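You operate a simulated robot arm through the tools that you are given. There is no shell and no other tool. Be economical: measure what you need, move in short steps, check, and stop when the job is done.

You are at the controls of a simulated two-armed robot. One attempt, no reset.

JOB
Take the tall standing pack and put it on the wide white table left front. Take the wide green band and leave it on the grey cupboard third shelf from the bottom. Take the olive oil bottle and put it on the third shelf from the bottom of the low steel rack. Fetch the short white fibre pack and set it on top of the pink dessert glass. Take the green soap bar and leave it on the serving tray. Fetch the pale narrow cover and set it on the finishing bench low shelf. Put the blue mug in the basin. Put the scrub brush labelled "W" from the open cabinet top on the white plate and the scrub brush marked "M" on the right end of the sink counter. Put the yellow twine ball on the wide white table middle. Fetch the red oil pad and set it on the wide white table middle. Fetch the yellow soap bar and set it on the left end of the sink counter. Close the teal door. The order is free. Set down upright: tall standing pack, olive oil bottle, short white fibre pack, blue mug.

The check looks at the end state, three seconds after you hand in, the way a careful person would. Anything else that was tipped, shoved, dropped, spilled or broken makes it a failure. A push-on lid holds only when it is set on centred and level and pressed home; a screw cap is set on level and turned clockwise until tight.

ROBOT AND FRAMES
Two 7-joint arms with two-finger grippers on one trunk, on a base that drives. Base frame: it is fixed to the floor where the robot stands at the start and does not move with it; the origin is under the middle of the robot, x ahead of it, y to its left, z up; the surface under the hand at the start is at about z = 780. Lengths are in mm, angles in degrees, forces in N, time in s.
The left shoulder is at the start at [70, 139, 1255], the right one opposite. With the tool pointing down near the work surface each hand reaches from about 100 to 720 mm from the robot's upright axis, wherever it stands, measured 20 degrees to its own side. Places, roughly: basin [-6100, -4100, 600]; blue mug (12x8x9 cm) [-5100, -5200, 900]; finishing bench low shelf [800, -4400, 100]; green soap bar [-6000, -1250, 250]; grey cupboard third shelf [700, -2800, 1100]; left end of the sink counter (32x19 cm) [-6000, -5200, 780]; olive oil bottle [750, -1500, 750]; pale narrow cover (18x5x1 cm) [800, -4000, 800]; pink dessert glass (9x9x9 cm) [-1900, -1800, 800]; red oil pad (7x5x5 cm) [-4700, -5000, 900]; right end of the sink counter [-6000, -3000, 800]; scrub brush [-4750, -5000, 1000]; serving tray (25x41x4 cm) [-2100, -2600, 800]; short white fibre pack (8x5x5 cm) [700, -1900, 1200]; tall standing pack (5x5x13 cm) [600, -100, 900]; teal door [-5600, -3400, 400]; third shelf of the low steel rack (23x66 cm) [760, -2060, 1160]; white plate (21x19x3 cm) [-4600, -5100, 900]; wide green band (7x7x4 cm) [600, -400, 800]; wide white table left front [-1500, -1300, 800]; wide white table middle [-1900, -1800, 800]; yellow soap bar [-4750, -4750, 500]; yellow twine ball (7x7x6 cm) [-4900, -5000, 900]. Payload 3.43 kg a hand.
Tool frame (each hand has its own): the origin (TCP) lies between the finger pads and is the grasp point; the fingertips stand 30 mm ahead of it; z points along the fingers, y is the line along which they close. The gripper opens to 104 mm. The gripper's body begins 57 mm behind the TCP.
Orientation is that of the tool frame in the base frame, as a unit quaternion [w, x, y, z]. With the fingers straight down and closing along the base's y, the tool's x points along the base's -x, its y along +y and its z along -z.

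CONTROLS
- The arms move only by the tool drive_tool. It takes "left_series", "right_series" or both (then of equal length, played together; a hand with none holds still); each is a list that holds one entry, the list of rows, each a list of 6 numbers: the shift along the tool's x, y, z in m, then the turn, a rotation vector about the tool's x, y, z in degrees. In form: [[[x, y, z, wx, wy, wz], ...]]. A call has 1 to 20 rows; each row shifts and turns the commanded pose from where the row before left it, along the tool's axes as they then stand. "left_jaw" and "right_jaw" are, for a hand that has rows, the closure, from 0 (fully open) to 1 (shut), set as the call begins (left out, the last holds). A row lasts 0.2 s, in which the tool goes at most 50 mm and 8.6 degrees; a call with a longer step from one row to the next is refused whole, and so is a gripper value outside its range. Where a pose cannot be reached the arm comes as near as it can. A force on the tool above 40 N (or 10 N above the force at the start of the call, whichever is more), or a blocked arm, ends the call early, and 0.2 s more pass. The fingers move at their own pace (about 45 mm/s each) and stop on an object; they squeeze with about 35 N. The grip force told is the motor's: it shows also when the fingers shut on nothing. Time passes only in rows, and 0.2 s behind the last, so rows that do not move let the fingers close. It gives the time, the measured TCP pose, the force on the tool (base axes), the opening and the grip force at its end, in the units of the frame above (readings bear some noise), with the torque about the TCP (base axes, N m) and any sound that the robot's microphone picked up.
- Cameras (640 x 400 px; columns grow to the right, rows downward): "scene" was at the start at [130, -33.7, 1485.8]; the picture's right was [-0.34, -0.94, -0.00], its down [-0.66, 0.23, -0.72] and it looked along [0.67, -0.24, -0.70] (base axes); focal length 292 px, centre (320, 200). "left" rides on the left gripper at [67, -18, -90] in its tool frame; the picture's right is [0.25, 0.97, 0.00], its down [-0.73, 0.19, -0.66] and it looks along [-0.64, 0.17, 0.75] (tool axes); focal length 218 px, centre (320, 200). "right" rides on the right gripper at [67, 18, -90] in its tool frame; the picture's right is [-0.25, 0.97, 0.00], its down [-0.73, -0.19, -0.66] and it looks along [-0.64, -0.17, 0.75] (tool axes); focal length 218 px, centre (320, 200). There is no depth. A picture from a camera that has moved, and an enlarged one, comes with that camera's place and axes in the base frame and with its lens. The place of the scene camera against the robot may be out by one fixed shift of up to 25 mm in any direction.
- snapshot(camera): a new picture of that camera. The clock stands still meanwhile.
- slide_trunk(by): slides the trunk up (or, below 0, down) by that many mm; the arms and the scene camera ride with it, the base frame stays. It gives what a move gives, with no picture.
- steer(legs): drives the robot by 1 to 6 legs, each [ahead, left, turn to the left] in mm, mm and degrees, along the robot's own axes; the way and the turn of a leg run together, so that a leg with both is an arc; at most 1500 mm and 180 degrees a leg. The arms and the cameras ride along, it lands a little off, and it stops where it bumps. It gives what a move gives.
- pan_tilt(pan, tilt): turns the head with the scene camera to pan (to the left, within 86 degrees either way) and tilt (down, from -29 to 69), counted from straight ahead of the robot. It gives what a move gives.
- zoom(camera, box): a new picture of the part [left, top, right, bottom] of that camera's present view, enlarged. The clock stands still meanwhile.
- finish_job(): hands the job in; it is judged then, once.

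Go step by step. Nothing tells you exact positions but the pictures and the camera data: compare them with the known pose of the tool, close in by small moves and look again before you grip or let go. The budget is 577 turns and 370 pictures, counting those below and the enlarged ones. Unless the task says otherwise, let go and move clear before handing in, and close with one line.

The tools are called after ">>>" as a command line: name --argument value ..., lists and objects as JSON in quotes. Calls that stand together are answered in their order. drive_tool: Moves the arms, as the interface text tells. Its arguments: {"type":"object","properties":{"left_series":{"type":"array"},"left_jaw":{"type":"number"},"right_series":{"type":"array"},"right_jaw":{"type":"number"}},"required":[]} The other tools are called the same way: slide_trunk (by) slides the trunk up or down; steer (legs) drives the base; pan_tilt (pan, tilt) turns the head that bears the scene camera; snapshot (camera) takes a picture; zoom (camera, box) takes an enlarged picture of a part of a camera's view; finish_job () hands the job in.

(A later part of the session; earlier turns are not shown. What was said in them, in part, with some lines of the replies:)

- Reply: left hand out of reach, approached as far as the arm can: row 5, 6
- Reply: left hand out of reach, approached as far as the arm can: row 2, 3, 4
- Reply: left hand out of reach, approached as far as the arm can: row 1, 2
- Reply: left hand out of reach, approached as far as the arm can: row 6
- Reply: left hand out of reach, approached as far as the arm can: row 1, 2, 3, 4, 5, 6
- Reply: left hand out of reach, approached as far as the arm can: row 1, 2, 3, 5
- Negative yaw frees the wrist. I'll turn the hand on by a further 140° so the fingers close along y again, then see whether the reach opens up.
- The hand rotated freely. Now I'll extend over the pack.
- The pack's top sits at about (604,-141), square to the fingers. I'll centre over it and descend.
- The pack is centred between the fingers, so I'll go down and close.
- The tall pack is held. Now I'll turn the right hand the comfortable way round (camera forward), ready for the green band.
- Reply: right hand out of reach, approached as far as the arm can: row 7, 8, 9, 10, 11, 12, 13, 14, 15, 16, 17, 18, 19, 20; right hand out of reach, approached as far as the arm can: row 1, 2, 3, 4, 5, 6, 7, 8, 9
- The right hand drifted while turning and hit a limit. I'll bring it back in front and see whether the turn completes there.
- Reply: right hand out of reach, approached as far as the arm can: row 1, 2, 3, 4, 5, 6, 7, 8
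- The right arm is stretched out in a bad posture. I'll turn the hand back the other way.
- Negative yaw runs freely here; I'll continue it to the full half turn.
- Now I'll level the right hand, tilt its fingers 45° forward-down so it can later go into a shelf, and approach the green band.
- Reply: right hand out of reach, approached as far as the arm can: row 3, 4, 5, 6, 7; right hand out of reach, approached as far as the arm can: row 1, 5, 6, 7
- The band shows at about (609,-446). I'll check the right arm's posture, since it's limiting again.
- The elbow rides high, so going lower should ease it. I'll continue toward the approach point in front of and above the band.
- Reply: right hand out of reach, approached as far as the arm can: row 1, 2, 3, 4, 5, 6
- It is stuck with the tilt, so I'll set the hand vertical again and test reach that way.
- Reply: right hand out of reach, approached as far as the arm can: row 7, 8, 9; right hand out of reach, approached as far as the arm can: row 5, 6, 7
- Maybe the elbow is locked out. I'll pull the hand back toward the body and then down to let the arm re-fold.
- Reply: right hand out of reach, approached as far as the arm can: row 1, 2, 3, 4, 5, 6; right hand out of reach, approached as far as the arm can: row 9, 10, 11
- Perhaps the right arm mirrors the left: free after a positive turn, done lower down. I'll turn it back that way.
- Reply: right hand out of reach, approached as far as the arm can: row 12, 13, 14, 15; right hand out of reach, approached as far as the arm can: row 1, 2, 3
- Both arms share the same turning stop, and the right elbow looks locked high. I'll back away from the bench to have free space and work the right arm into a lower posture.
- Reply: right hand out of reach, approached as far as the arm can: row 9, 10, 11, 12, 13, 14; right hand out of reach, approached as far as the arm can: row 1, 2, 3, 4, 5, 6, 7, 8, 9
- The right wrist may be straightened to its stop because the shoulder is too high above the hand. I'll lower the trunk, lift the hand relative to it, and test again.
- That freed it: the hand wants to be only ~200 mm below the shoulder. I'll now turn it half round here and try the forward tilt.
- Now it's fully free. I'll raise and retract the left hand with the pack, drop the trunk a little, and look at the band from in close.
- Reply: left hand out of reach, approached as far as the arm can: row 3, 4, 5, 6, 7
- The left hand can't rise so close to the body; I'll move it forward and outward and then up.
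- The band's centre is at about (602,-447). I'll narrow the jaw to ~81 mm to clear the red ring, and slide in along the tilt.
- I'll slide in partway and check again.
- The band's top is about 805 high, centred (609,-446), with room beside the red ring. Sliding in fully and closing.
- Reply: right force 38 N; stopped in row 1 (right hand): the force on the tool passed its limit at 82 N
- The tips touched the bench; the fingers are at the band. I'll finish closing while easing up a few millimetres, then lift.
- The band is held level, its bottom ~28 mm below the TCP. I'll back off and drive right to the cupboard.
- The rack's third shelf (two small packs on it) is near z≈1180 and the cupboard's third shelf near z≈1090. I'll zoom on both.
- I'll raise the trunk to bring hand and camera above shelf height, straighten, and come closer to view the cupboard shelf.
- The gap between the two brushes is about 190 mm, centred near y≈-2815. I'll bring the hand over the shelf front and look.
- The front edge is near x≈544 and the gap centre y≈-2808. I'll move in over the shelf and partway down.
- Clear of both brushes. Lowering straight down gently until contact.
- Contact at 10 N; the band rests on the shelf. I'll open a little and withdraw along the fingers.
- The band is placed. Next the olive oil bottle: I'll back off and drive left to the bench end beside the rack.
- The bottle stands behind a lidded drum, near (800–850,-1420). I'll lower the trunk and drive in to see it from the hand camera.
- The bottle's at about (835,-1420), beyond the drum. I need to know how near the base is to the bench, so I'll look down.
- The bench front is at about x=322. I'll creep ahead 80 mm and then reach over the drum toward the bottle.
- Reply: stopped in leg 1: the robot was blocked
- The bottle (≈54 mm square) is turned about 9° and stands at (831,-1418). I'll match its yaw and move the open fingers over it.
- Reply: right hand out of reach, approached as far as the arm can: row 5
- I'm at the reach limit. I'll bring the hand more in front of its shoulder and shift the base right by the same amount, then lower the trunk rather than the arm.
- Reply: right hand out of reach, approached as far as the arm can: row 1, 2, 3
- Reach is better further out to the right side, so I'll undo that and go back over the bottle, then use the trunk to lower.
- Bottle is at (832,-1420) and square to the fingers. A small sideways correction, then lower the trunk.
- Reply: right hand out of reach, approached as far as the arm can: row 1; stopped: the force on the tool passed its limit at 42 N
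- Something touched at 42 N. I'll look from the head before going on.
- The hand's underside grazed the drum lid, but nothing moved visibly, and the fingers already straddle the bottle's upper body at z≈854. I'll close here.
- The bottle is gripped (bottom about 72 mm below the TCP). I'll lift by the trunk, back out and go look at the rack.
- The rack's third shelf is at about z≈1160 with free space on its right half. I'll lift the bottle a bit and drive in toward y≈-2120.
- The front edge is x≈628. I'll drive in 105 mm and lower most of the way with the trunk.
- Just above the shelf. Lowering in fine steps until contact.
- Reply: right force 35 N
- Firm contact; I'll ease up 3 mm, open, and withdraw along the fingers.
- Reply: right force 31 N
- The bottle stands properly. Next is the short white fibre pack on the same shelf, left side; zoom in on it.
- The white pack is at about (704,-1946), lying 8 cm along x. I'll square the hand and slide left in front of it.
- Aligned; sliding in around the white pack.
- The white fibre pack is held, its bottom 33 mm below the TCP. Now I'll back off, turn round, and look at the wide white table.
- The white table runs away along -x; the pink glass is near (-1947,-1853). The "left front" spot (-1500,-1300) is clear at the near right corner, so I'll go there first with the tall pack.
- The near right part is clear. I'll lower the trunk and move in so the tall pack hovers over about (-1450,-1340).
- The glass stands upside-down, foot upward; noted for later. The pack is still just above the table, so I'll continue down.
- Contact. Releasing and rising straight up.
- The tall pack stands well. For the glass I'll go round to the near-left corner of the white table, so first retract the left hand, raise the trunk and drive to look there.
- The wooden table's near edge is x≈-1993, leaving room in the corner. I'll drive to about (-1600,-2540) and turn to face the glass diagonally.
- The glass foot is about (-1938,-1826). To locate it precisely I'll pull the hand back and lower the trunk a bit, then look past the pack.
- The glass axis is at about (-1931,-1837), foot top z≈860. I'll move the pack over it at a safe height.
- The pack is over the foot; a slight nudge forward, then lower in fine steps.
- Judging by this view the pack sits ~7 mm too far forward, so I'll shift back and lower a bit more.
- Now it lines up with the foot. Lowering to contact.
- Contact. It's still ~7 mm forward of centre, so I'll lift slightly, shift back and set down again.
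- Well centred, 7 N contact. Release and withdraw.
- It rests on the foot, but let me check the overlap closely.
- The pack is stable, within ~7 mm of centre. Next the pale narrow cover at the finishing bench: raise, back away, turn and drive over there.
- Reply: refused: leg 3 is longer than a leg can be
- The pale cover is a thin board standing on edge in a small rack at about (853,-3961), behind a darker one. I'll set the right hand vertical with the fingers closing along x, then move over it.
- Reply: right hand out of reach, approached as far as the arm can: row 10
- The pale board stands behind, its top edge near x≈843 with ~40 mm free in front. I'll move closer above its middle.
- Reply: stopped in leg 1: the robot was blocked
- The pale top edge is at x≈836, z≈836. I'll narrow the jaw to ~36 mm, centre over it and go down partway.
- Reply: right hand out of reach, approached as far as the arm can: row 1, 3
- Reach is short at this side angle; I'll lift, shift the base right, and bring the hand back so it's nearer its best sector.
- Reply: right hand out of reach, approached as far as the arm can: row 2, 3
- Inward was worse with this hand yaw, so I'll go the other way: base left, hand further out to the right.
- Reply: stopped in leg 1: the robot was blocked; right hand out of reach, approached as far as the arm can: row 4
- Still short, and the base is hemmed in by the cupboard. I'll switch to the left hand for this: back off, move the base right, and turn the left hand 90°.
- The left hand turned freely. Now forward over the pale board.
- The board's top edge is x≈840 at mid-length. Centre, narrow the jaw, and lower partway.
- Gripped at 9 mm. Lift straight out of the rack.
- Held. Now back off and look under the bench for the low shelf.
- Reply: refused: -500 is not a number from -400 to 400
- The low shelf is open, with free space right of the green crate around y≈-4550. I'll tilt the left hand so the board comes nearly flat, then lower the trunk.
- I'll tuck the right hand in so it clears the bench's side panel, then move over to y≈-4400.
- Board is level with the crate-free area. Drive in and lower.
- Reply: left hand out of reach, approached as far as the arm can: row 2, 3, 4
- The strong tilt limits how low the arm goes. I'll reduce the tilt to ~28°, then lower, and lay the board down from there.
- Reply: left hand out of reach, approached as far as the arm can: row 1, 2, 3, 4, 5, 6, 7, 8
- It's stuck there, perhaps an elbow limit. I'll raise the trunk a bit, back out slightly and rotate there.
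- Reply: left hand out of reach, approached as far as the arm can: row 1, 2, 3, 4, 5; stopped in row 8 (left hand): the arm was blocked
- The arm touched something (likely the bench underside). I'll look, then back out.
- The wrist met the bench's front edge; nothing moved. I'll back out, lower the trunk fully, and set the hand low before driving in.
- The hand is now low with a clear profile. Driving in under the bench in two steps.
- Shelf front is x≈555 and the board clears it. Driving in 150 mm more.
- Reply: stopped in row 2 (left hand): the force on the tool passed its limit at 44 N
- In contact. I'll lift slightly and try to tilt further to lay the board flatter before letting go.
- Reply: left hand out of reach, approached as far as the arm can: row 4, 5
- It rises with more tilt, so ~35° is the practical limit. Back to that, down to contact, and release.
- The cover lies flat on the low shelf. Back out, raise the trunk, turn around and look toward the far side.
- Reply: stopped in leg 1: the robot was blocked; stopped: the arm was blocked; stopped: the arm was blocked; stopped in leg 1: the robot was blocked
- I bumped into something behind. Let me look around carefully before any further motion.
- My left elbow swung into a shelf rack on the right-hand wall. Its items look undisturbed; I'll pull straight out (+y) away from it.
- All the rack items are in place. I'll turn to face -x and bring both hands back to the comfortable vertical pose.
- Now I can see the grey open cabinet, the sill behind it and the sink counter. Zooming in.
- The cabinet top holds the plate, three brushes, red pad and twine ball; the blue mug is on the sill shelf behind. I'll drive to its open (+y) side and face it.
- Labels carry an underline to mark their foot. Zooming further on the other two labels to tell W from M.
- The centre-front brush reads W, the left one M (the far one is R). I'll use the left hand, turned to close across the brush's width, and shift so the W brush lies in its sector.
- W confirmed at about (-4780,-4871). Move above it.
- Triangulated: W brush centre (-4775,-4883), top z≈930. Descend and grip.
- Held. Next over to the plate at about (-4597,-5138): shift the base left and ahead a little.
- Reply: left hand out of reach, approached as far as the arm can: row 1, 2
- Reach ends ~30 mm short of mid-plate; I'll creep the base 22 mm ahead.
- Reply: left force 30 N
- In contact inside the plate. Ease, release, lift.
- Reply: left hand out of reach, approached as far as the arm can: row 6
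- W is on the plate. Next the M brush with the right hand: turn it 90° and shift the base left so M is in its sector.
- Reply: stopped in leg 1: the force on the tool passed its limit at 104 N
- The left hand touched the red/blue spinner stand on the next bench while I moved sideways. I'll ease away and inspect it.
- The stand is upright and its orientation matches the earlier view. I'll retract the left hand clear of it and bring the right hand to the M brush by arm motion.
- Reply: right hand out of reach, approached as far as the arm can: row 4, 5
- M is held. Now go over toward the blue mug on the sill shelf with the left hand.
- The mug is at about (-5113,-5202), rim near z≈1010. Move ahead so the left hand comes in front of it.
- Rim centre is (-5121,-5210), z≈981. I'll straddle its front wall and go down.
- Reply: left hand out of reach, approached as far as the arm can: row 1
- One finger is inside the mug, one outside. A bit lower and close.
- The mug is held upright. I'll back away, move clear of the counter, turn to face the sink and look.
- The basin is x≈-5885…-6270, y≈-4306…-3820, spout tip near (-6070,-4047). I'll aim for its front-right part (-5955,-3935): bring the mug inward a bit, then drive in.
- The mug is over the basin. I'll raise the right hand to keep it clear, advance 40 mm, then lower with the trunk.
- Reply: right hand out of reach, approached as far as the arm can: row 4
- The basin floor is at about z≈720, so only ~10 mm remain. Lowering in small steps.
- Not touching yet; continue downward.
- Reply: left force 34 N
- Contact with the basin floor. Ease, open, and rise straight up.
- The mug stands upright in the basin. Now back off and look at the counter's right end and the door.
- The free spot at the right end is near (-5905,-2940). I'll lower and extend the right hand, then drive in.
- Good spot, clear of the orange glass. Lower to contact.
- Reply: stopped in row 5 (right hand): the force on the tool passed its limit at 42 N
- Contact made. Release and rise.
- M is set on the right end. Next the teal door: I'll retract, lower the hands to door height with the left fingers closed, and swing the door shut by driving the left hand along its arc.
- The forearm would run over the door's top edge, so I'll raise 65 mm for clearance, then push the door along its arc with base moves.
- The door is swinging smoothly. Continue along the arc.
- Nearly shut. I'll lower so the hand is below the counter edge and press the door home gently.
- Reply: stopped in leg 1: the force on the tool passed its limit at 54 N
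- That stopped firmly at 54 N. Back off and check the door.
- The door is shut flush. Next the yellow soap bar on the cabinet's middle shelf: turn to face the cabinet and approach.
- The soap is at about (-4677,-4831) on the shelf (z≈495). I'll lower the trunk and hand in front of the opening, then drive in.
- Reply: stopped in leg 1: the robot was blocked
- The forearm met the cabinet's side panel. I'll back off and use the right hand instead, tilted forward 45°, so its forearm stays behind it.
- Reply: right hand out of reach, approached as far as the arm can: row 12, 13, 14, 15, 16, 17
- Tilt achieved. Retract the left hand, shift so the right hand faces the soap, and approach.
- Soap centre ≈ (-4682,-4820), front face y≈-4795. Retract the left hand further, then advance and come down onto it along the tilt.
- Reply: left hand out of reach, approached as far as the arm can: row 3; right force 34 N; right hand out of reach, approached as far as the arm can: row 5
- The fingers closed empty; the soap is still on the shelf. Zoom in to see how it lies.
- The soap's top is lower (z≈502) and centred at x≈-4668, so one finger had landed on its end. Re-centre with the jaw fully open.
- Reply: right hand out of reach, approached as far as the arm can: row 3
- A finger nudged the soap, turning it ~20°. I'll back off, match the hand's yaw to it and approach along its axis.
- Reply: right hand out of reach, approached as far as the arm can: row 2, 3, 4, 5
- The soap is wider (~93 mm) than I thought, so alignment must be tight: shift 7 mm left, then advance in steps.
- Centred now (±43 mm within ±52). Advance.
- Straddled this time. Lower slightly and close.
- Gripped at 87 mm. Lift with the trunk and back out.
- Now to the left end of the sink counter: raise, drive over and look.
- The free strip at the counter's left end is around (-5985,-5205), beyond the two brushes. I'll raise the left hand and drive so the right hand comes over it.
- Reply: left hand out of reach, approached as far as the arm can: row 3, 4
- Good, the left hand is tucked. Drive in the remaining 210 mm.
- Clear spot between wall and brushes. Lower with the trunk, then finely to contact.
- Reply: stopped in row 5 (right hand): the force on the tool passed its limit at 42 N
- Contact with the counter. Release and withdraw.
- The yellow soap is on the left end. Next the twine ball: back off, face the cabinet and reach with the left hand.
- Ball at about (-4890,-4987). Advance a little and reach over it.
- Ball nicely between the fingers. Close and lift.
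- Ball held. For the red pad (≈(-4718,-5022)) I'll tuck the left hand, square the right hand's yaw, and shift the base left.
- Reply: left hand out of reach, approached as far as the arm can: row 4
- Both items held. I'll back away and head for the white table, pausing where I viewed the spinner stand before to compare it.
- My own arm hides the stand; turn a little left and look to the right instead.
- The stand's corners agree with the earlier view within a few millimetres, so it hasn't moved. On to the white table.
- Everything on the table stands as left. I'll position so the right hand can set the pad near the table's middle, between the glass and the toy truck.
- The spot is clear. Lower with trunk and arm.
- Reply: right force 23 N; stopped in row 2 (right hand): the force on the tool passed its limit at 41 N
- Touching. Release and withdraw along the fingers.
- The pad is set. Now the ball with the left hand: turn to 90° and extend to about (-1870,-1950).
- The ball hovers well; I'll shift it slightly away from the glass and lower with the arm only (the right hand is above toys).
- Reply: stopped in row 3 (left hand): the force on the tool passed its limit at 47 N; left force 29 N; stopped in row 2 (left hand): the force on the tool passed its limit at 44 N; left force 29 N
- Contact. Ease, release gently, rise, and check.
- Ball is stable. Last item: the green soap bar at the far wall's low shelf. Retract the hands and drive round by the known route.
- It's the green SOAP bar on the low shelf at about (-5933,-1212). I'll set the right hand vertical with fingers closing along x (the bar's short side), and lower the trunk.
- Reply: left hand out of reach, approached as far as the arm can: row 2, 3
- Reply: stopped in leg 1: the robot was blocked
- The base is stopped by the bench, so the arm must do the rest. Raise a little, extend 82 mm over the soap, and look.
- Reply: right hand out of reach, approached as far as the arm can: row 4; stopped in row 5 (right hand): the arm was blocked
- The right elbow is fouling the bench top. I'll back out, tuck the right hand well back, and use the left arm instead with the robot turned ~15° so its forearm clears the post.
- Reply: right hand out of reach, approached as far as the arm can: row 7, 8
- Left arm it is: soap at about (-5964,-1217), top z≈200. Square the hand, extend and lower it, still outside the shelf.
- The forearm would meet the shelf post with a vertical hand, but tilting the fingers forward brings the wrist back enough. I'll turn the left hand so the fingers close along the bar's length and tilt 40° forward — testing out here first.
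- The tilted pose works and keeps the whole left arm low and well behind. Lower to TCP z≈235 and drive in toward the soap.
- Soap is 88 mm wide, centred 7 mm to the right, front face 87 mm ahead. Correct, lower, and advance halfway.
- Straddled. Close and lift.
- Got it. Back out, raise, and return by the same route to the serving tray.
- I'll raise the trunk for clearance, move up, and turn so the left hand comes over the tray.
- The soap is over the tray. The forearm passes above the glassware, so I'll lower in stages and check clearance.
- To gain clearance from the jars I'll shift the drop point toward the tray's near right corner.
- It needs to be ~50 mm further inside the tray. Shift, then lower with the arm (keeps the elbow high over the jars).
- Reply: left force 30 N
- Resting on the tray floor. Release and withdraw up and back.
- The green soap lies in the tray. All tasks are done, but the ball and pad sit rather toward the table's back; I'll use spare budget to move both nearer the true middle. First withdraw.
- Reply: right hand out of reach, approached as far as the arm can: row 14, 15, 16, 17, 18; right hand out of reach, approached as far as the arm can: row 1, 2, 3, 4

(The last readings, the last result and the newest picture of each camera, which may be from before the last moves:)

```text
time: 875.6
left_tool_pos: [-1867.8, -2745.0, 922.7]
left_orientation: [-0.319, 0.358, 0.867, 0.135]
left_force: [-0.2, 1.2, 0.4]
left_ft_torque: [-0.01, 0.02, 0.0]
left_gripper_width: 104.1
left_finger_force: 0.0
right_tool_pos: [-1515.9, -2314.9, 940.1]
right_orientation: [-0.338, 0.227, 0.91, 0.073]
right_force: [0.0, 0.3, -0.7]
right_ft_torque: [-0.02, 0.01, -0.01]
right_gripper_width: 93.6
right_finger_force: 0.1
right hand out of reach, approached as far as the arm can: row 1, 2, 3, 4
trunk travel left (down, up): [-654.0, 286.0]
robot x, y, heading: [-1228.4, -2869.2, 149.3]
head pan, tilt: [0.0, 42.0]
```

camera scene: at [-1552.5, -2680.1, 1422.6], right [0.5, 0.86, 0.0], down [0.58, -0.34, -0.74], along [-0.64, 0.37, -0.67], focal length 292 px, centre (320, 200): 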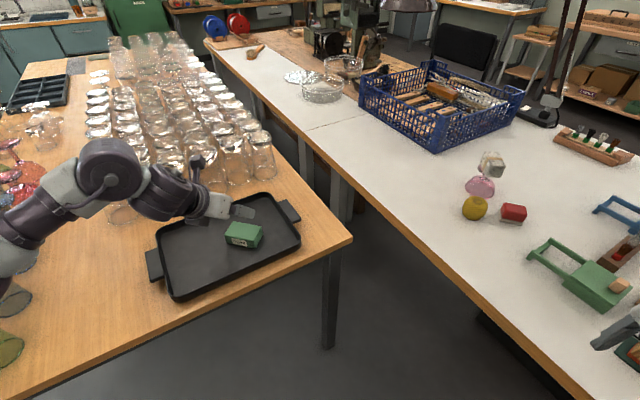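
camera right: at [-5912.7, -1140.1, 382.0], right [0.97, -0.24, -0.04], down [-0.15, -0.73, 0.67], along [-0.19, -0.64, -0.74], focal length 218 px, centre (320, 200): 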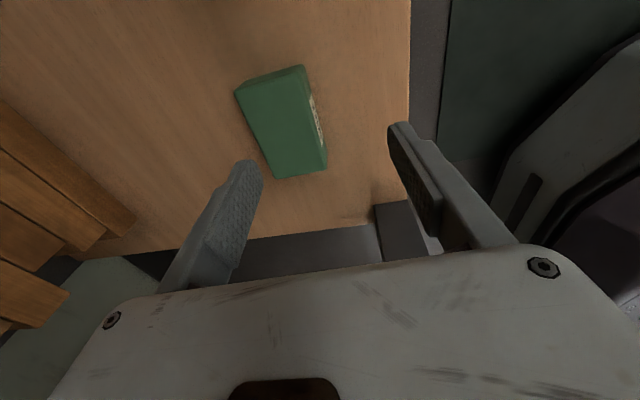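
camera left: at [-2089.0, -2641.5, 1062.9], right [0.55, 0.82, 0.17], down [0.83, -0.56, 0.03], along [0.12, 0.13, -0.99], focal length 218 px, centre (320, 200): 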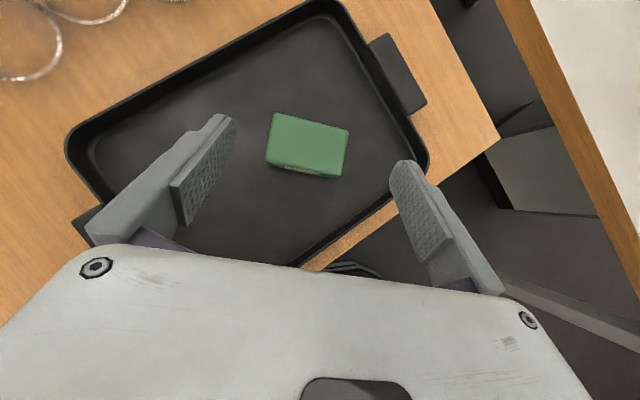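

>>> steer --legs '[[0, 0, -23.3], [470, 190, 0]]'

>>> snapshot --camera "right"

>>> pan_tilt --pan -15 --tilt 42

>>> snapshot --camera "scene"

```text
time: 879.9
left_tool_pos: [-2214.8, -2230.3, 920.8]
left_orientation: [-0.286, 0.522, 0.78, 0.196]
left_force: [0.0, -0.7, 0.4]
left_ft_torque: [-0.03, 0.01, -0.01]
left_gripper_width: 103.8
left_finger_force: 0.1
right_tool_pos: [-1725.6, -1969.0, 939.8]
right_orientation: [-0.317, 0.402, 0.848, 0.138]
right_force: [0.5, 0.0, 0.3]
right_ft_torque: [0.01, 0.01, 0.02]
right_gripper_width: 93.6
right_finger_force: 0.1
trunk travel left (down, up): [-654.0, 286.0]
robot x, y, heading: [-1669.9, -2590.2, 127.1]
head pan, tilt: [0.0, 42.0]
```

```text
98 pictures are left
camera right: at [-1705.8, -1962.1, 1051.7], right [0.86, 0.47, -0.18], down [0.48, -0.88, 0.03], along [-0.15, -0.12, -0.98], focal length 218 px, centre (320, 200)
```

right: 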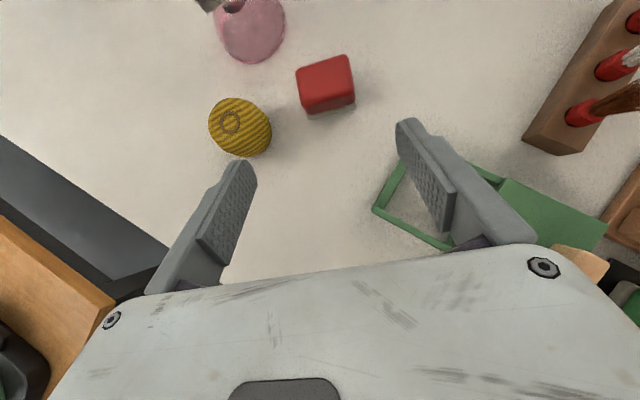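

```text
time: 880.6
left_tool_pos: [-2215.0, -2230.8, 920.0]
left_orientation: [-0.286, 0.522, 0.779, 0.196]
left_force: [-0.2, -0.2, 0.1]
left_ft_torque: [0.03, 0.02, 0.01]
left_gripper_width: 103.9
left_finger_force: 0.0
right_tool_pos: [-1725.7, -1967.9, 939.4]
right_orientation: [-0.317, 0.401, 0.848, 0.138]
right_force: [0.1, -0.5, -0.8]
right_ft_torque: [0.0, -0.01, -0.04]
right_gripper_width: 93.5
right_finger_force: 0.1
trunk travel left (down, up): [-654.0, 286.0]
robot x, y, heading: [-1671.9, -2588.0, 126.9]
head pan, tilt: [-15.0, 42.0]
```

```text
97 pictures are left
camera scene: at [-1729.3, -2477.2, 1392.7], right [0.93, 0.37, 0.0], down [0.25, -0.62, -0.74], along [-0.28, 0.69, -0.67], focal length 292 px, centre (320, 200)
```

scene: 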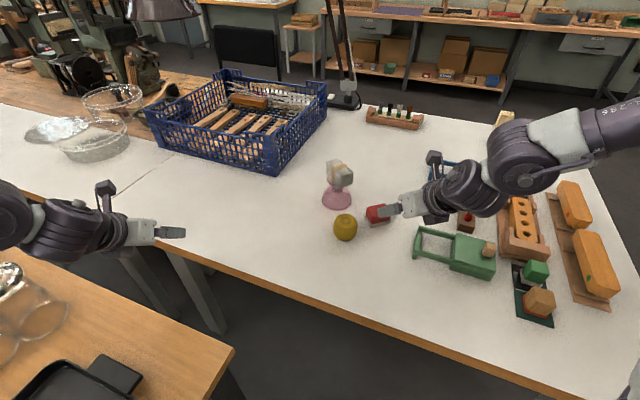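

Pad is 8 mm right and ~100 mm ahead; the ball is close on the left, so I'll narrow the jaw to ~75 mm and go in along the fingers.

>>> drive_tool --right_series '[[[0.001, 0.004, 0.036, 0, 0, 0], [0.001, 0.004, 0.036, 0, 0, 0], [0.001, 0, 0.036, 0, 0, 0], [0, 0, 0, 0, 0, 0]]]' --right_jaw 0.28

>>> snapshot --camera "right"

```text
time: 881.6
left_tool_pos: [-2214.0, -2230.9, 921.9]
left_orientation: [-0.286, 0.521, 0.78, 0.195]
left_force: [0.1, -0.1, 0.3]
left_ft_torque: [0.03, -0.02, 0.0]
left_gripper_width: 104.1
left_finger_force: 0.0
right_tool_pos: [-1766.7, -1907.9, 859.9]
right_orientation: [-0.317, 0.401, 0.848, 0.137]
right_force: [0.4, 0.4, 0.4]
right_ft_torque: [0.02, 0.03, 0.04]
right_gripper_width: 75.0
right_finger_force: 0.0
trunk travel left (down, up): [-654.0, 286.0]
robot x, y, heading: [-1671.2, -2590.1, 126.9]
head pan, tilt: [-15.0, 42.0]
```

```text
96 pictures are left
camera right: at [-1747.9, -1901.6, 971.8], right [0.86, 0.47, -0.18], down [0.48, -0.88, 0.03], along [-0.15, -0.12, -0.98], focal length 218 px, centre (320, 200)
```

right: 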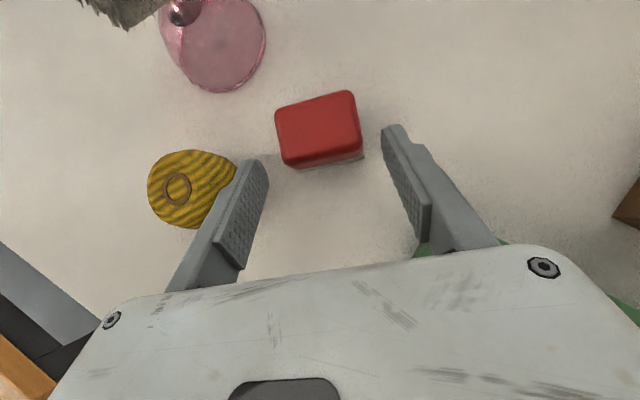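

>>> drive_tool --right_series '[[[0.001, 0.002, 0.024, 0, 0, 0], [0.001, 0, 0.022, 0, 0, 0], [0, 0, 0, 0, 0, 0]]]'

>>> drive_tool --right_series '[[[0, 0, 0, 0, 0, 0], [0, 0, 0, 0, 0, 0], [0, 0, 0, 0, 0, 0]]]' --right_jaw 1

>>> snapshot --camera "right"

```text
time: 882.5
left_tool_pos: [-2215.1, -2229.5, 921.9]
left_orientation: [-0.286, 0.521, 0.78, 0.196]
left_force: [0.2, 0.8, -0.8]
left_ft_torque: [-0.01, -0.04, 0.0]
left_gripper_width: 104.1
left_finger_force: 0.1
right_tool_pos: [-1778.6, -1887.7, 838.7]
right_orientation: [-0.318, 0.401, 0.848, 0.138]
right_force: [0.7, -0.1, -0.1]
right_ft_torque: [0.03, 0.03, -0.04]
right_gripper_width: 75.0
right_finger_force: 0.1
right hand out of reach, approached as far as the arm can: row 2
trunk travel left (down, up): [-654.0, 286.0]
robot x, y, heading: [-1670.2, -2591.4, 127.1]
head pan, tilt: [-15.0, 42.0]
```

```text
time: 883.2
left_tool_pos: [-2214.8, -2230.7, 921.7]
left_orientation: [-0.287, 0.521, 0.78, 0.195]
left_force: [-1.0, 0.4, -0.1]
left_ft_torque: [0.02, 0.02, 0.03]
left_gripper_width: 104.0
left_finger_force: 0.0
right_tool_pos: [-1779.6, -1888.5, 839.3]
right_orientation: [-0.318, 0.401, 0.848, 0.137]
right_force: [0.2, 0.1, 0.7]
right_ft_torque: [-0.03, -0.01, 0.0]
right_gripper_width: 60.9
right_finger_force: 35.3
trunk travel left (down, up): [-654.0, 286.0]
robot x, y, heading: [-1670.7, -2590.3, 127.1]
head pan, tilt: [-15.0, 42.0]
```

```text
95 pictures are left
camera right: at [-1759.7, -1881.7, 951.0], right [0.86, 0.47, -0.18], down [0.48, -0.88, 0.03], along [-0.15, -0.12, -0.98], focal length 218 px, centre (320, 200)
```

right: 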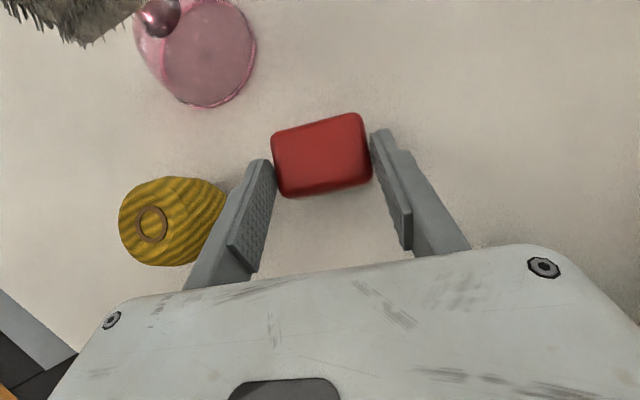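

Pad re-gripped. Lift and carry it ~130 mm further toward the middle.

>>> slide_trunk --by 110

>>> steer --legs '[[112, -60, 0]]'

>>> snapshot --camera "right"

>>> snapshot --camera "scene"

```text
time: 884.7
left_tool_pos: [-2214.4, -2230.2, 1030.7]
left_orientation: [-0.286, 0.521, 0.78, 0.196]
left_force: [0.6, 0.7, 0.5]
left_ft_torque: [-0.02, -0.01, 0.0]
left_gripper_width: 104.0
left_finger_force: 0.1
right_tool_pos: [-1779.8, -1887.5, 949.4]
right_orientation: [-0.316, 0.402, 0.849, 0.137]
right_force: [0.2, -0.2, -1.1]
right_ft_torque: [-0.02, 0.02, -0.01]
right_gripper_width: 61.3
right_finger_force: 35.4
trunk travel left (down, up): [-764.0, 176.0]
robot x, y, heading: [-1669.2, -2587.8, 126.7]
head pan, tilt: [-15.0, 42.0]
```

```text
time: 885.9
left_tool_pos: [-2231.7, -2105.7, 1031.6]
left_orientation: [-0.286, 0.522, 0.779, 0.196]
left_force: [0.0, -0.2, -0.3]
left_ft_torque: [0.01, -0.01, -0.01]
left_gripper_width: 104.2
left_finger_force: 0.1
right_tool_pos: [-1795.9, -1765.8, 949.8]
right_orientation: [-0.316, 0.402, 0.848, 0.138]
right_force: [1.2, -0.2, -0.6]
right_ft_torque: [-0.03, -0.01, -0.01]
right_gripper_width: 61.0
right_finger_force: 35.2
trunk travel left (down, up): [-764.0, 176.0]
robot x, y, heading: [-1690.3, -2466.0, 127.0]
head pan, tilt: [-15.0, 42.0]
```

```text
94 pictures are left
camera right: at [-1776.4, -1758.1, 1062.0], right [0.86, 0.47, -0.18], down [0.48, -0.88, 0.03], along [-0.15, -0.11, -0.98], focal length 218 px, centre (320, 200)
```

right: 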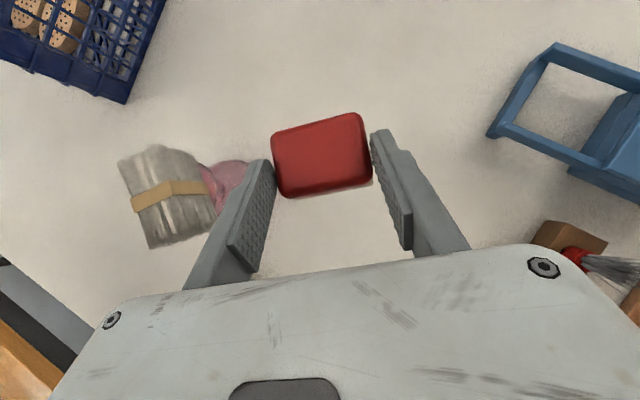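

```text
93 pictures are left
camera scene: at [-1746.8, -2354.0, 1502.9], right [0.93, 0.37, 0.0], down [0.25, -0.62, -0.74], along [-0.28, 0.69, -0.67], focal length 292 px, centre (320, 200)
```

scene: 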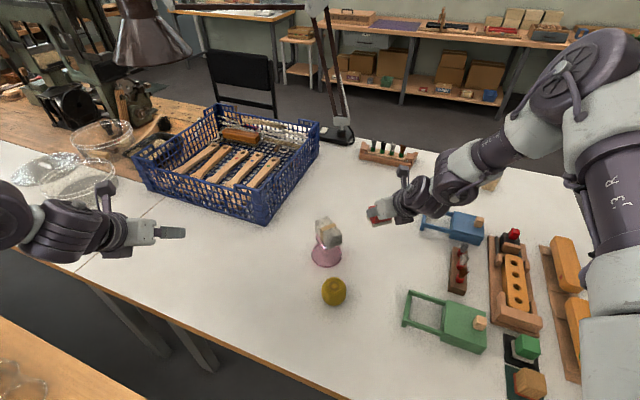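

>>> slide_trunk --by -100

>>> drive_tool --right_series '[[[-0.0026, 0, 0.003, 0, 0, 0], [-0.002, 0, 0.0023, 0, 0, 0], [-0.002, 0, 0.0023, 0, 0, 0], [0, 0, 0, 0, 0, 0]]]'

```text
time: 887.3
left_tool_pos: [-2233.6, -2105.9, 931.1]
left_orientation: [-0.286, 0.523, 0.779, 0.195]
left_force: [0.7, -0.5, 0.3]
left_ft_torque: [-0.03, 0.0, 0.01]
left_gripper_width: 103.9
left_finger_force: 0.0
right_tool_pos: [-1796.9, -1763.9, 849.9]
right_orientation: [-0.316, 0.402, 0.848, 0.137]
right_force: [0.5, -0.1, -0.7]
right_ft_torque: [0.0, -0.04, 0.02]
right_gripper_width: 61.1
right_finger_force: 34.8
trunk travel left (down, up): [-664.0, 276.0]
robot x, y, heading: [-1686.8, -2466.0, 126.7]
head pan, tilt: [-15.0, 42.0]
```

```text
time: 888.3
left_tool_pos: [-2232.3, -2103.9, 930.1]
left_orientation: [-0.287, 0.523, 0.779, 0.196]
left_force: [0.2, 0.0, 0.0]
left_ft_torque: [-0.01, -0.02, -0.01]
left_gripper_width: 104.1
left_finger_force: 0.0
right_tool_pos: [-1792.9, -1766.4, 846.0]
right_orientation: [-0.316, 0.402, 0.848, 0.138]
right_force: [0.3, -0.1, -0.9]
right_ft_torque: [-0.04, -0.03, -0.04]
right_gripper_width: 61.1
right_finger_force: 34.9
right hand out of reach, approached as far as the arm can: row 2, 3
trunk travel left (down, up): [-664.0, 276.0]
robot x, y, heading: [-1686.9, -2465.9, 126.8]
head pan, tilt: [-15.0, 42.0]
```

Arm at its limit there; use the trunk for the last millimetres.

>>> slide_trunk --by -4

>>> slide_trunk --by -4

>>> zoom --camera "scene" --box '[290, 150, 450, 270]'

```text
time: 888.8
left_tool_pos: [-2232.9, -2104.6, 927.0]
left_orientation: [-0.286, 0.523, 0.779, 0.197]
left_force: [0.6, -0.3, -0.1]
left_ft_torque: [0.01, -0.02, 0.01]
left_gripper_width: 103.7
left_finger_force: 0.1
right_tool_pos: [-1793.9, -1766.6, 842.7]
right_orientation: [-0.316, 0.402, 0.848, 0.138]
right_force: [-0.3, -1.1, -0.8]
right_ft_torque: [-0.05, -0.04, 0.01]
right_gripper_width: 60.8
right_finger_force: 35.0
trunk travel left (down, up): [-660.0, 280.0]
robot x, y, heading: [-1686.0, -2467.3, 126.7]
head pan, tilt: [-15.0, 42.0]
```

```text
time: 889.3
left_tool_pos: [-2233.4, -2104.5, 923.4]
left_orientation: [-0.287, 0.522, 0.779, 0.196]
left_force: [-0.2, 0.4, -0.9]
left_ft_torque: [0.0, -0.03, 0.02]
left_gripper_width: 103.9
left_finger_force: 0.0
right_tool_pos: [-1793.3, -1766.5, 838.6]
right_orientation: [-0.318, 0.402, 0.848, 0.138]
right_force: [-0.7, 0.2, 1.1]
right_ft_torque: [0.01, -0.04, -0.03]
right_gripper_width: 61.1
right_finger_force: 34.3
trunk travel left (down, up): [-656.0, 284.0]
robot x, y, heading: [-1685.6, -2464.5, 126.8]
head pan, tilt: [-15.0, 42.0]
```

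```text
3.33 times, centred on (370, 210) of scene
camera zoom: at [-1747.0, -2352.5, 1394.7], right [0.93, 0.37, 0.0], down [0.25, -0.62, -0.74], along [-0.28, 0.69, -0.67], focal length 973 px, centre (153, 167)
```

zoom: 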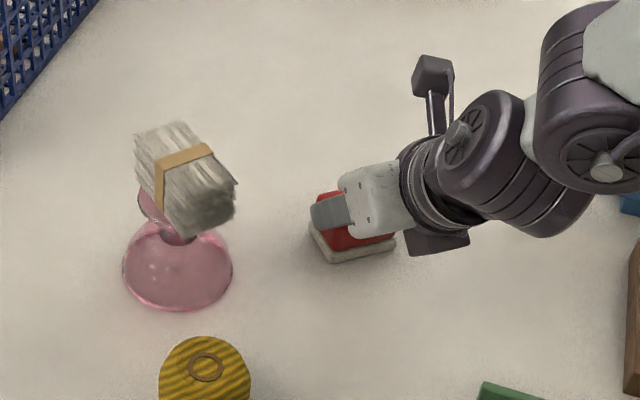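

Just touching. Release and withdraw.

>>> drive_tool --right_series '[[[0, 0, 0, 0, 0, 0], [0, 0, 0, 0, 0, 0], [0, 0, 0, 0, 0, 0], [0, 0, -0.02, 0, 0, 0], [0, 0, -0.03, 0, 0, 0], [0, 0, -0.04, 0, 0, 0], [0, 0, -0.04, 0, 0, 0], [0, 0, 0, 0, 0, 0]]]' --right_jaw 0.25

>>> slide_trunk --by 120

>>> snapshot --camera "scene"

```text
time: 891.1
left_tool_pos: [-2233.3, -2103.8, 921.5]
left_orientation: [-0.285, 0.522, 0.779, 0.196]
left_force: [0.9, -0.2, 0.0]
left_ft_torque: [0.02, 0.03, 0.0]
left_gripper_width: 103.8
left_finger_force: 0.0
right_tool_pos: [-1737.2, -1830.7, 938.0]
right_orientation: [-0.316, 0.401, 0.849, 0.137]
right_force: [-0.8, 0.8, 0.0]
right_ft_torque: [-0.03, 0.01, 0.02]
right_gripper_width: 78.1
right_finger_force: 0.1
trunk travel left (down, up): [-656.0, 284.0]
robot x, y, heading: [-1686.3, -2462.7, 126.9]
head pan, tilt: [-15.0, 42.0]
```

```text
time: 892.6
left_tool_pos: [-2233.7, -2104.1, 1043.4]
left_orientation: [-0.285, 0.522, 0.779, 0.196]
left_force: [0.6, -0.5, -0.3]
left_ft_torque: [0.02, -0.01, 0.02]
left_gripper_width: 104.1
left_finger_force: 0.1
right_tool_pos: [-1736.7, -1831.6, 1058.2]
right_orientation: [-0.317, 0.401, 0.848, 0.137]
right_force: [-0.1, -0.9, 0.8]
right_ft_torque: [0.03, -0.03, 0.02]
right_gripper_width: 78.2
right_finger_force: 0.0
trunk travel left (down, up): [-776.0, 164.0]
robot x, y, heading: [-1686.5, -2465.2, 126.7]
head pan, tilt: [-15.0, 42.0]
```

```text
91 pictures are left
camera scene: at [-1747.0, -2352.3, 1514.6], right [0.93, 0.37, 0.0], down [0.25, -0.62, -0.74], along [-0.28, 0.69, -0.67], focal length 292 px, centre (320, 200)
```

scene: 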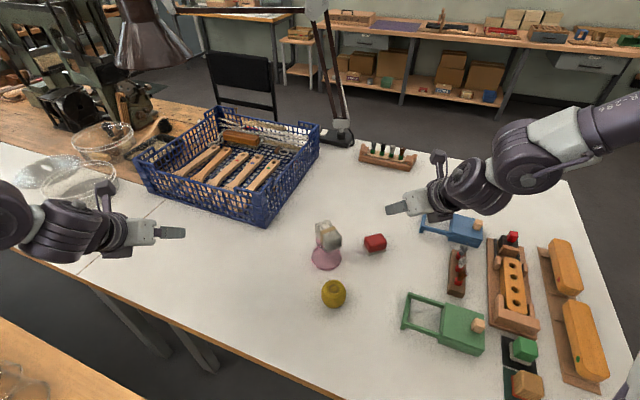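

Pad is now nearer the middle. Now the ball with the right hand: reposition and approach it.

>>> steer --legs '[[-170, 20, 0], [0, 0, 13.3]]'

>>> slide_trunk --by -120

>>> snapshot --camera "right"

```text
time: 894.9
left_tool_pos: [-2214.6, -2389.8, 1043.0]
left_orientation: [-0.306, 0.429, 0.834, 0.163]
left_force: [0.3, 0.5, -0.2]
left_ft_torque: [-0.03, -0.01, 0.04]
left_gripper_width: 104.0
left_finger_force: 0.0
right_tool_pos: [-1795.5, -2007.5, 1058.1]
right_orientation: [-0.331, 0.299, 0.89, 0.099]
right_force: [-0.9, -0.3, -0.6]
right_ft_torque: [0.03, -0.02, 0.04]
right_gripper_width: 78.1
right_finger_force: 0.0
trunk travel left (down, up): [-776.0, 164.0]
robot x, y, heading: [-1598.6, -2613.3, 140.2]
head pan, tilt: [-15.0, 42.0]
```

```text
time: 896.4
left_tool_pos: [-2215.8, -2388.6, 923.9]
left_orientation: [-0.308, 0.427, 0.835, 0.161]
left_force: [0.1, -0.1, -0.3]
left_ft_torque: [-0.01, 0.0, -0.01]
left_gripper_width: 104.0
left_finger_force: 0.1
right_tool_pos: [-1795.2, -2007.9, 939.3]
right_orientation: [-0.331, 0.3, 0.889, 0.1]
right_force: [0.0, -1.2, -0.2]
right_ft_torque: [-0.01, 0.0, -0.01]
right_gripper_width: 78.1
right_finger_force: 0.0
trunk travel left (down, up): [-656.0, 284.0]
robot x, y, heading: [-1606.1, -2610.4, 140.4]
head pan, tilt: [-15.0, 42.0]
```

```text
90 pictures are left
camera right: at [-1778.3, -1996.6, 1050.3], right [0.73, 0.66, -0.18], down [0.67, -0.74, 0.03], along [-0.12, -0.15, -0.98], focal length 218 px, centre (320, 200)
```

right: 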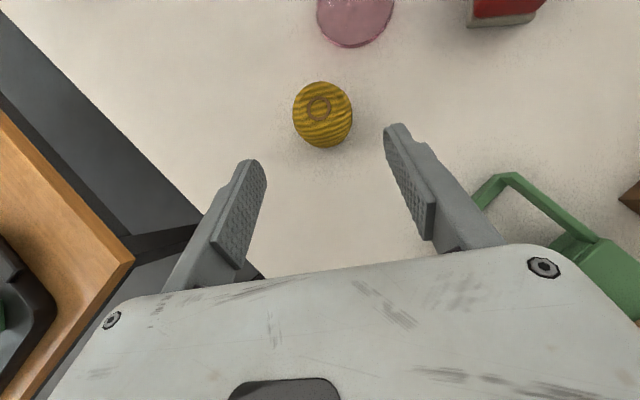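

>>> drive_tool --left_series '[[[0.024, 0, -0.028, 0, 0, 0], [0.024, 0, -0.028, 0, 0, 0], [0.024, 0, -0.028, 0, 0, 0], [0, 0, 0, 0, 0, 0]]]' --right_series '[[[0, 0, 0, 0, 0, 0], [0, 0, 0, 0, 0, 0], [0, 0, 0, 0, 0, 0], [0, 0, 0, 0, 0, 0]]]' --right_jaw 0.13

>>> slide_trunk --by -85

>>> drive_tool --right_series '[[[0.0135, 0, 0.0237, 0, 0, 0], [0.0135, 0, 0.0237, 0, 0, 0], [0, 0, 0, 0, 0, 0]]]'

>>> snapshot --camera "right"

```text
time: 897.4
left_tool_pos: [-2217.1, -2388.8, 1032.8]
left_orientation: [-0.307, 0.427, 0.835, 0.16]
left_force: [-0.5, 0.2, -0.2]
left_ft_torque: [0.02, -0.02, 0.03]
left_gripper_width: 103.8
left_finger_force: 0.1
right_tool_pos: [-1795.8, -2006.7, 939.1]
right_orientation: [-0.33, 0.3, 0.89, 0.099]
right_force: [-0.6, 0.2, -0.9]
right_ft_torque: [0.03, -0.02, 0.0]
right_gripper_width: 90.3
right_finger_force: 0.1
trunk travel left (down, up): [-656.0, 284.0]
robot x, y, heading: [-1603.8, -2611.7, 140.1]
head pan, tilt: [-15.0, 42.0]
```

```text
time: 898.6
left_tool_pos: [-2217.8, -2388.1, 948.6]
left_orientation: [-0.307, 0.427, 0.835, 0.161]
left_force: [-0.1, 0.1, 0.2]
left_ft_torque: [0.03, 0.0, -0.01]
left_gripper_width: 103.9
left_finger_force: 0.1
right_tool_pos: [-1796.3, -2008.6, 853.4]
right_orientation: [-0.331, 0.3, 0.889, 0.1]
right_force: [0.5, -0.4, 0.2]
right_ft_torque: [0.02, 0.02, 0.01]
right_gripper_width: 90.6
right_finger_force: 0.0
trunk travel left (down, up): [-571.0, 369.0]
robot x, y, heading: [-1603.9, -2612.7, 140.3]
head pan, tilt: [-15.0, 42.0]
```

```text
time: 899.4
left_tool_pos: [-2216.5, -2388.2, 947.9]
left_orientation: [-0.308, 0.427, 0.835, 0.161]
left_force: [0.2, -0.7, -0.3]
left_ft_torque: [0.0, 0.0, 0.01]
left_gripper_width: 104.0
left_finger_force: 0.0
right_tool_pos: [-1837.1, -1977.4, 836.5]
right_orientation: [-0.331, 0.3, 0.889, 0.1]
right_force: [-0.4, -0.5, -0.5]
right_ft_torque: [-0.02, 0.03, -0.02]
right_gripper_width: 90.2
right_finger_force: 0.0
trunk travel left (down, up): [-571.0, 369.0]
robot x, y, heading: [-1602.1, -2612.1, 140.0]
head pan, tilt: [-15.0, 42.0]
```

```text
89 pictures are left
camera right: at [-1820.1, -1966.7, 947.7], right [0.73, 0.66, -0.18], down [0.67, -0.74, 0.03], along [-0.12, -0.15, -0.98], focal length 218 px, centre (320, 200)
```

right: 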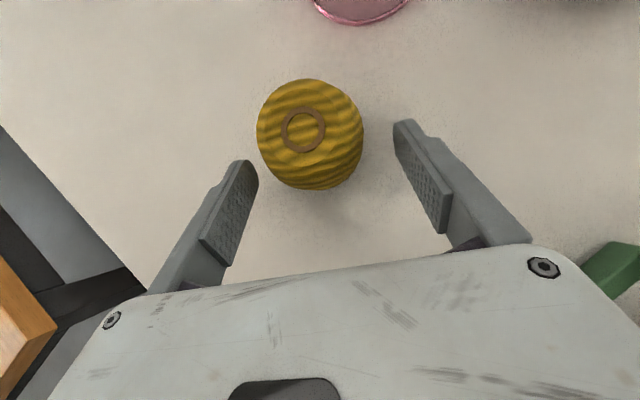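

>>> drive_tool --right_series '[[[0.0073, -0.002, 0.0115, 0, 0, 0], [0.0073, 0, 0.0115, 0, 0, 0], [0, 0, 0, 0, 0, 0]]]'

>>> drive_tool --right_series '[[[0, 0, 0, 0, 0, 0], [0, 0, 0, 0, 0, 0], [0, 0, 0, 0, 0, 0], [0, 0, 0, 0, 0, 0]]]' --right_jaw 1

>>> snapshot --camera "right"

```text
time: 900.2
left_tool_pos: [-2217.1, -2388.1, 948.0]
left_orientation: [-0.307, 0.427, 0.835, 0.161]
left_force: [0.6, 0.0, -1.0]
left_ft_torque: [-0.01, 0.04, 0.01]
left_gripper_width: 104.0
left_finger_force: 0.0
right_tool_pos: [-1859.6, -1961.9, 828.3]
right_orientation: [-0.331, 0.3, 0.889, 0.099]
right_force: [-0.3, -0.1, 1.0]
right_ft_torque: [0.02, -0.02, 0.0]
right_gripper_width: 90.3
right_finger_force: 0.1
trunk travel left (down, up): [-571.0, 369.0]
robot x, y, heading: [-1596.8, -2610.7, 140.0]
head pan, tilt: [-15.0, 42.0]
```

```text
time: 901.2
left_tool_pos: [-2217.1, -2388.3, 946.8]
left_orientation: [-0.308, 0.426, 0.835, 0.161]
left_force: [0.2, -0.2, -0.2]
left_ft_torque: [0.01, 0.0, -0.01]
left_gripper_width: 103.9
left_finger_force: 0.1
right_tool_pos: [-1860.0, -1961.3, 828.7]
right_orientation: [-0.331, 0.299, 0.89, 0.099]
right_force: [-0.2, -0.8, -0.5]
right_ft_torque: [-0.01, -0.02, -0.01]
right_gripper_width: 62.7
right_finger_force: 35.3
trunk travel left (down, up): [-571.0, 369.0]
robot x, y, heading: [-1601.8, -2613.3, 140.1]
head pan, tilt: [-15.0, 42.0]
```

```text
88 pictures are left
camera right: at [-1841.9, -1951.5, 940.2], right [0.73, 0.66, -0.18], down [0.67, -0.74, 0.03], along [-0.12, -0.15, -0.98], focal length 218 px, centre (320, 200)
```

right: 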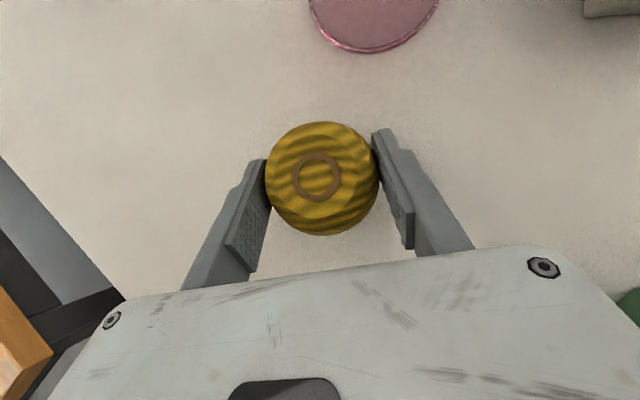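

Ball gripped. Lift and move it next to the pad's new place.

>>> slide_trunk --by 100

>>> steer --legs '[[8, -118, 0]]'

>>> snapshot --camera "right"

>>> snapshot --camera "scene"

```text
time: 902.6
left_tool_pos: [-2217.2, -2387.4, 1047.8]
left_orientation: [-0.307, 0.427, 0.835, 0.161]
left_force: [-0.3, 0.0, 1.0]
left_ft_torque: [0.0, 0.06, -0.01]
left_gripper_width: 103.9
left_finger_force: 0.0
right_tool_pos: [-1859.6, -1962.3, 927.3]
right_orientation: [-0.33, 0.299, 0.89, 0.099]
right_force: [-0.7, -0.3, -0.8]
right_ft_torque: [-0.03, -0.01, 0.0]
right_gripper_width: 62.6
right_finger_force: 34.9
trunk travel left (down, up): [-671.0, 269.0]
robot x, y, heading: [-1602.9, -2613.1, 140.1]
head pan, tilt: [-15.0, 42.0]
```

```text
time: 903.8
left_tool_pos: [-2146.1, -2290.4, 1048.3]
left_orientation: [-0.308, 0.427, 0.835, 0.161]
left_force: [0.9, -0.6, 0.5]
left_ft_torque: [0.02, 0.02, -0.01]
left_gripper_width: 104.0
left_finger_force: 0.0
right_tool_pos: [-1787.9, -1864.2, 928.3]
right_orientation: [-0.331, 0.299, 0.889, 0.101]
right_force: [0.7, 0.2, -0.5]
right_ft_torque: [-0.01, -0.02, 0.02]
right_gripper_width: 62.8
right_finger_force: 35.0
trunk travel left (down, up): [-671.0, 269.0]
robot x, y, heading: [-1529.3, -2510.5, 140.4]
head pan, tilt: [-15.0, 42.0]
```

```text
87 pictures are left
camera right: at [-1771.0, -1853.3, 1040.6], right [0.73, 0.66, -0.18], down [0.67, -0.74, 0.03], along [-0.11, -0.15, -0.98], focal length 218 px, centre (320, 200)
```

right: 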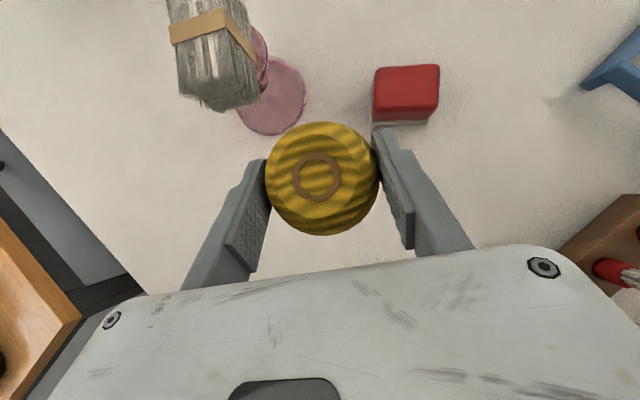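

```text
86 pictures are left
camera scene: at [-1616.3, -2419.4, 1409.7], right [0.82, 0.58, 0.0], down [0.39, -0.55, -0.74], along [-0.43, 0.61, -0.67], focal length 292 px, centre (320, 200)
```

scene: 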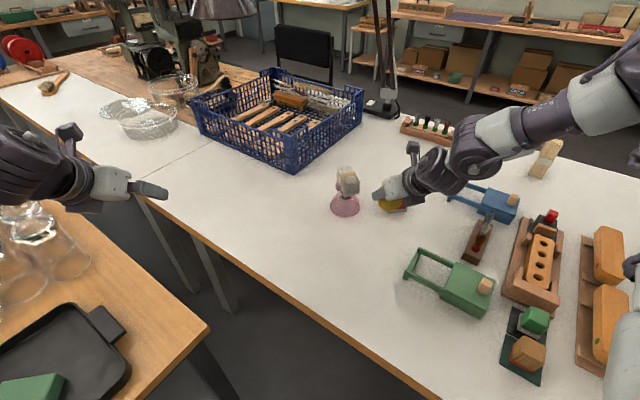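

>>> slide_trunk --by -92

>>> slide_trunk --by -5

>>> slide_trunk --by -4

```text
time: 905.1
left_tool_pos: [-2145.7, -2290.1, 957.6]
left_orientation: [-0.307, 0.427, 0.835, 0.161]
left_force: [0.5, -0.8, 0.4]
left_ft_torque: [-0.03, 0.01, 0.02]
left_gripper_width: 104.1
left_finger_force: 0.1
right_tool_pos: [-1788.1, -1864.5, 836.0]
right_orientation: [-0.332, 0.299, 0.889, 0.1]
right_force: [-0.8, -0.1, -0.6]
right_ft_torque: [0.01, -0.01, 0.03]
right_gripper_width: 62.8
right_finger_force: 34.8
trunk travel left (down, up): [-579.0, 361.0]
robot x, y, heading: [-1534.0, -2520.9, 140.4]
head pan, tilt: [-15.0, 42.0]
```

```text
time: 905.6
left_tool_pos: [-2145.9, -2288.8, 951.1]
left_orientation: [-0.307, 0.427, 0.835, 0.161]
left_force: [0.7, -1.0, -0.5]
left_ft_torque: [0.01, -0.02, 0.01]
left_gripper_width: 104.0
left_finger_force: 0.0
right_tool_pos: [-1787.6, -1863.9, 832.4]
right_orientation: [-0.331, 0.299, 0.889, 0.1]
right_force: [-0.6, -0.3, -0.5]
right_ft_torque: [-0.01, 0.02, 0.01]
right_gripper_width: 62.7
right_finger_force: 34.7
trunk travel left (down, up): [-574.0, 366.0]
robot x, y, heading: [-1530.4, -2517.0, 140.4]
head pan, tilt: [-15.0, 42.0]
```

```text
time: 906.2
left_tool_pos: [-2145.3, -2290.0, 946.3]
left_orientation: [-0.308, 0.427, 0.835, 0.161]
left_force: [0.4, 0.0, -1.4]
left_ft_torque: [0.03, 0.0, 0.01]
left_gripper_width: 104.1
left_finger_force: 0.1
right_tool_pos: [-1789.1, -1863.4, 829.1]
right_orientation: [-0.331, 0.299, 0.889, 0.099]
right_force: [-0.4, 0.3, 2.8]
right_ft_torque: [0.07, -0.03, 0.01]
right_gripper_width: 62.9
right_finger_force: 34.8
trunk travel left (down, up): [-570.0, 370.0]
robot x, y, heading: [-1534.6, -2516.0, 140.3]
head pan, tilt: [-15.0, 42.0]
```

Touching. Release gently and withdraw.

>>> drive_tool --right_series '[[[0, 0, 0, 0, 0, 0], [0, 0, 0, 0, 0, 0], [0, 0, 0, 0, 0, 0], [0, 0, 0, 0, 0, 0], [0, 0, -0.02, 0, 0, 0], [0, 0, -0.03, 0, 0, 0], [0, 0, -0.04, 0, 0, 0], [0, 0, -0.04, 0, 0, 0], [0, 0, 0, 0, 0, 0]]]' --right_jaw 0.2

>>> slide_trunk --by 150

>>> steer --legs '[[-350, 0, 0]]'

>>> snapshot --camera "scene"

>>> zoom --camera "scene" --box '[240, 60, 480, 220]'

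```text
time: 908.2
left_tool_pos: [-2146.5, -2288.8, 944.1]
left_orientation: [-0.306, 0.428, 0.835, 0.161]
left_force: [1.2, 0.6, 0.0]
left_ft_torque: [0.05, -0.04, 0.02]
left_gripper_width: 104.3
left_finger_force: 0.0
right_tool_pos: [-1719.3, -1913.4, 929.2]
right_orientation: [-0.329, 0.3, 0.89, 0.099]
right_force: [-0.4, 0.5, -0.4]
right_ft_torque: [-0.02, 0.0, -0.01]
right_gripper_width: 83.4
right_finger_force: 0.0
trunk travel left (down, up): [-570.0, 370.0]
robot x, y, heading: [-1534.4, -2510.0, 140.5]
head pan, tilt: [-15.0, 42.0]
```

```text
time: 909.9
left_tool_pos: [-2145.0, -2290.4, 1096.6]
left_orientation: [-0.307, 0.427, 0.835, 0.161]
left_force: [0.3, 0.9, 0.2]
left_ft_torque: [0.02, -0.01, 0.04]
left_gripper_width: 103.9
left_finger_force: 0.1
right_tool_pos: [-1718.6, -1913.5, 1081.1]
right_orientation: [-0.33, 0.299, 0.89, 0.099]
right_force: [0.2, 0.0, 0.2]
right_ft_torque: [0.0, 0.02, -0.01]
right_gripper_width: 83.3
right_finger_force: 0.1
trunk travel left (down, up): [-720.0, 220.0]
robot x, y, heading: [-1528.9, -2513.2, 140.5]
head pan, tilt: [-15.0, 42.0]
```

```text
time: 912.2
left_tool_pos: [-1873.6, -2515.6, 1095.8]
left_orientation: [-0.306, 0.425, 0.836, 0.16]
left_force: [0.2, -0.2, -0.9]
left_ft_torque: [-0.05, 0.0, 0.01]
left_gripper_width: 103.8
left_finger_force: 0.1
right_tool_pos: [-1449.0, -2141.0, 1079.9]
right_orientation: [-0.331, 0.299, 0.89, 0.099]
right_force: [0.3, -0.2, 1.2]
right_ft_torque: [0.0, 0.0, 0.0]
right_gripper_width: 83.2
right_finger_force: 0.2
trunk travel left (down, up): [-720.0, 220.0]
robot x, y, heading: [-1256.5, -2736.4, 140.5]
head pan, tilt: [-15.0, 42.0]
```

```text
85 pictures are left
camera scene: at [-1344.1, -2644.2, 1458.6], right [0.82, 0.58, 0.0], down [0.39, -0.55, -0.74], along [-0.43, 0.61, -0.67], focal length 292 px, centre (320, 200)
```

scene: 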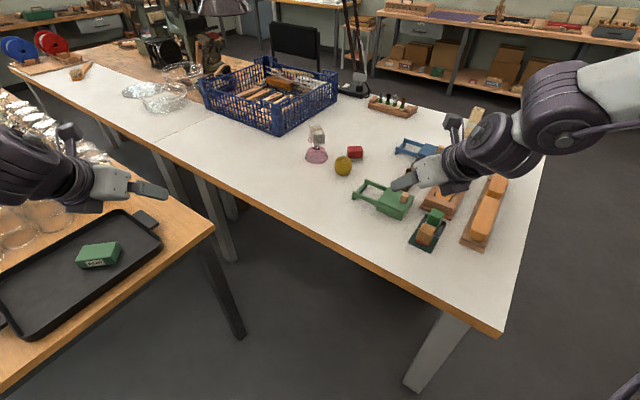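

```text
2.50 times, centred on (360, 140) of scene
camera zoom: at [-1344.1, -2644.2, 1458.6], right [0.82, 0.58, 0.0], down [0.39, -0.55, -0.74], along [-0.43, 0.61, -0.67], focal length 730 px, centre (220, 350)
```

zoom: 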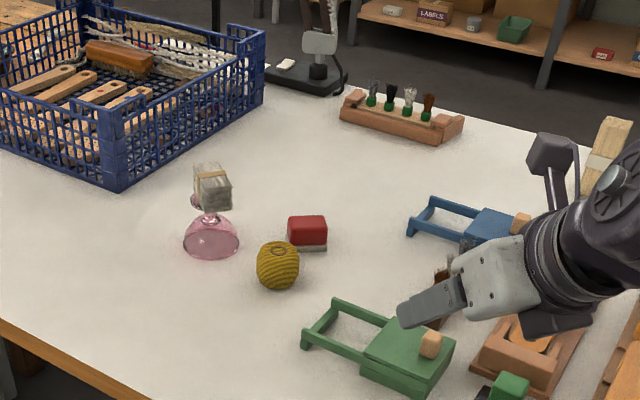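

Everything is in place: ball and pad at the table's middle, pack on the glass, soap in the tray. Move fully clear and hand in.

>>> steer --legs '[[-350, 0, 0]]'

>>> finish_job

```text
time: 914.5
left_tool_pos: [-1604.7, -2743.6, 1096.2]
left_orientation: [-0.308, 0.423, 0.837, 0.159]
left_force: [0.4, 0.2, 0.0]
left_ft_torque: [0.0, 0.03, -0.03]
left_gripper_width: 104.2
left_finger_force: 0.1
right_tool_pos: [-1183.6, -2364.1, 1079.7]
right_orientation: [-0.33, 0.295, 0.891, 0.098]
right_force: [0.2, -0.4, 0.0]
right_ft_torque: [0.0, -0.03, 0.04]
right_gripper_width: 82.7
right_finger_force: 0.0
trunk travel left (down, up): [-720.0, 220.0]
robot x, y, heading: [-986.6, -2962.4, 140.9]
head pan, tilt: [-15.0, 42.0]
```

```text
The job is handed in.
```

All twelve items are placed and the teal door is shut, with both hands clear; a few bumps on the way (spinner stand, shelf rack, drum lid, benches) moved nothing I could see.
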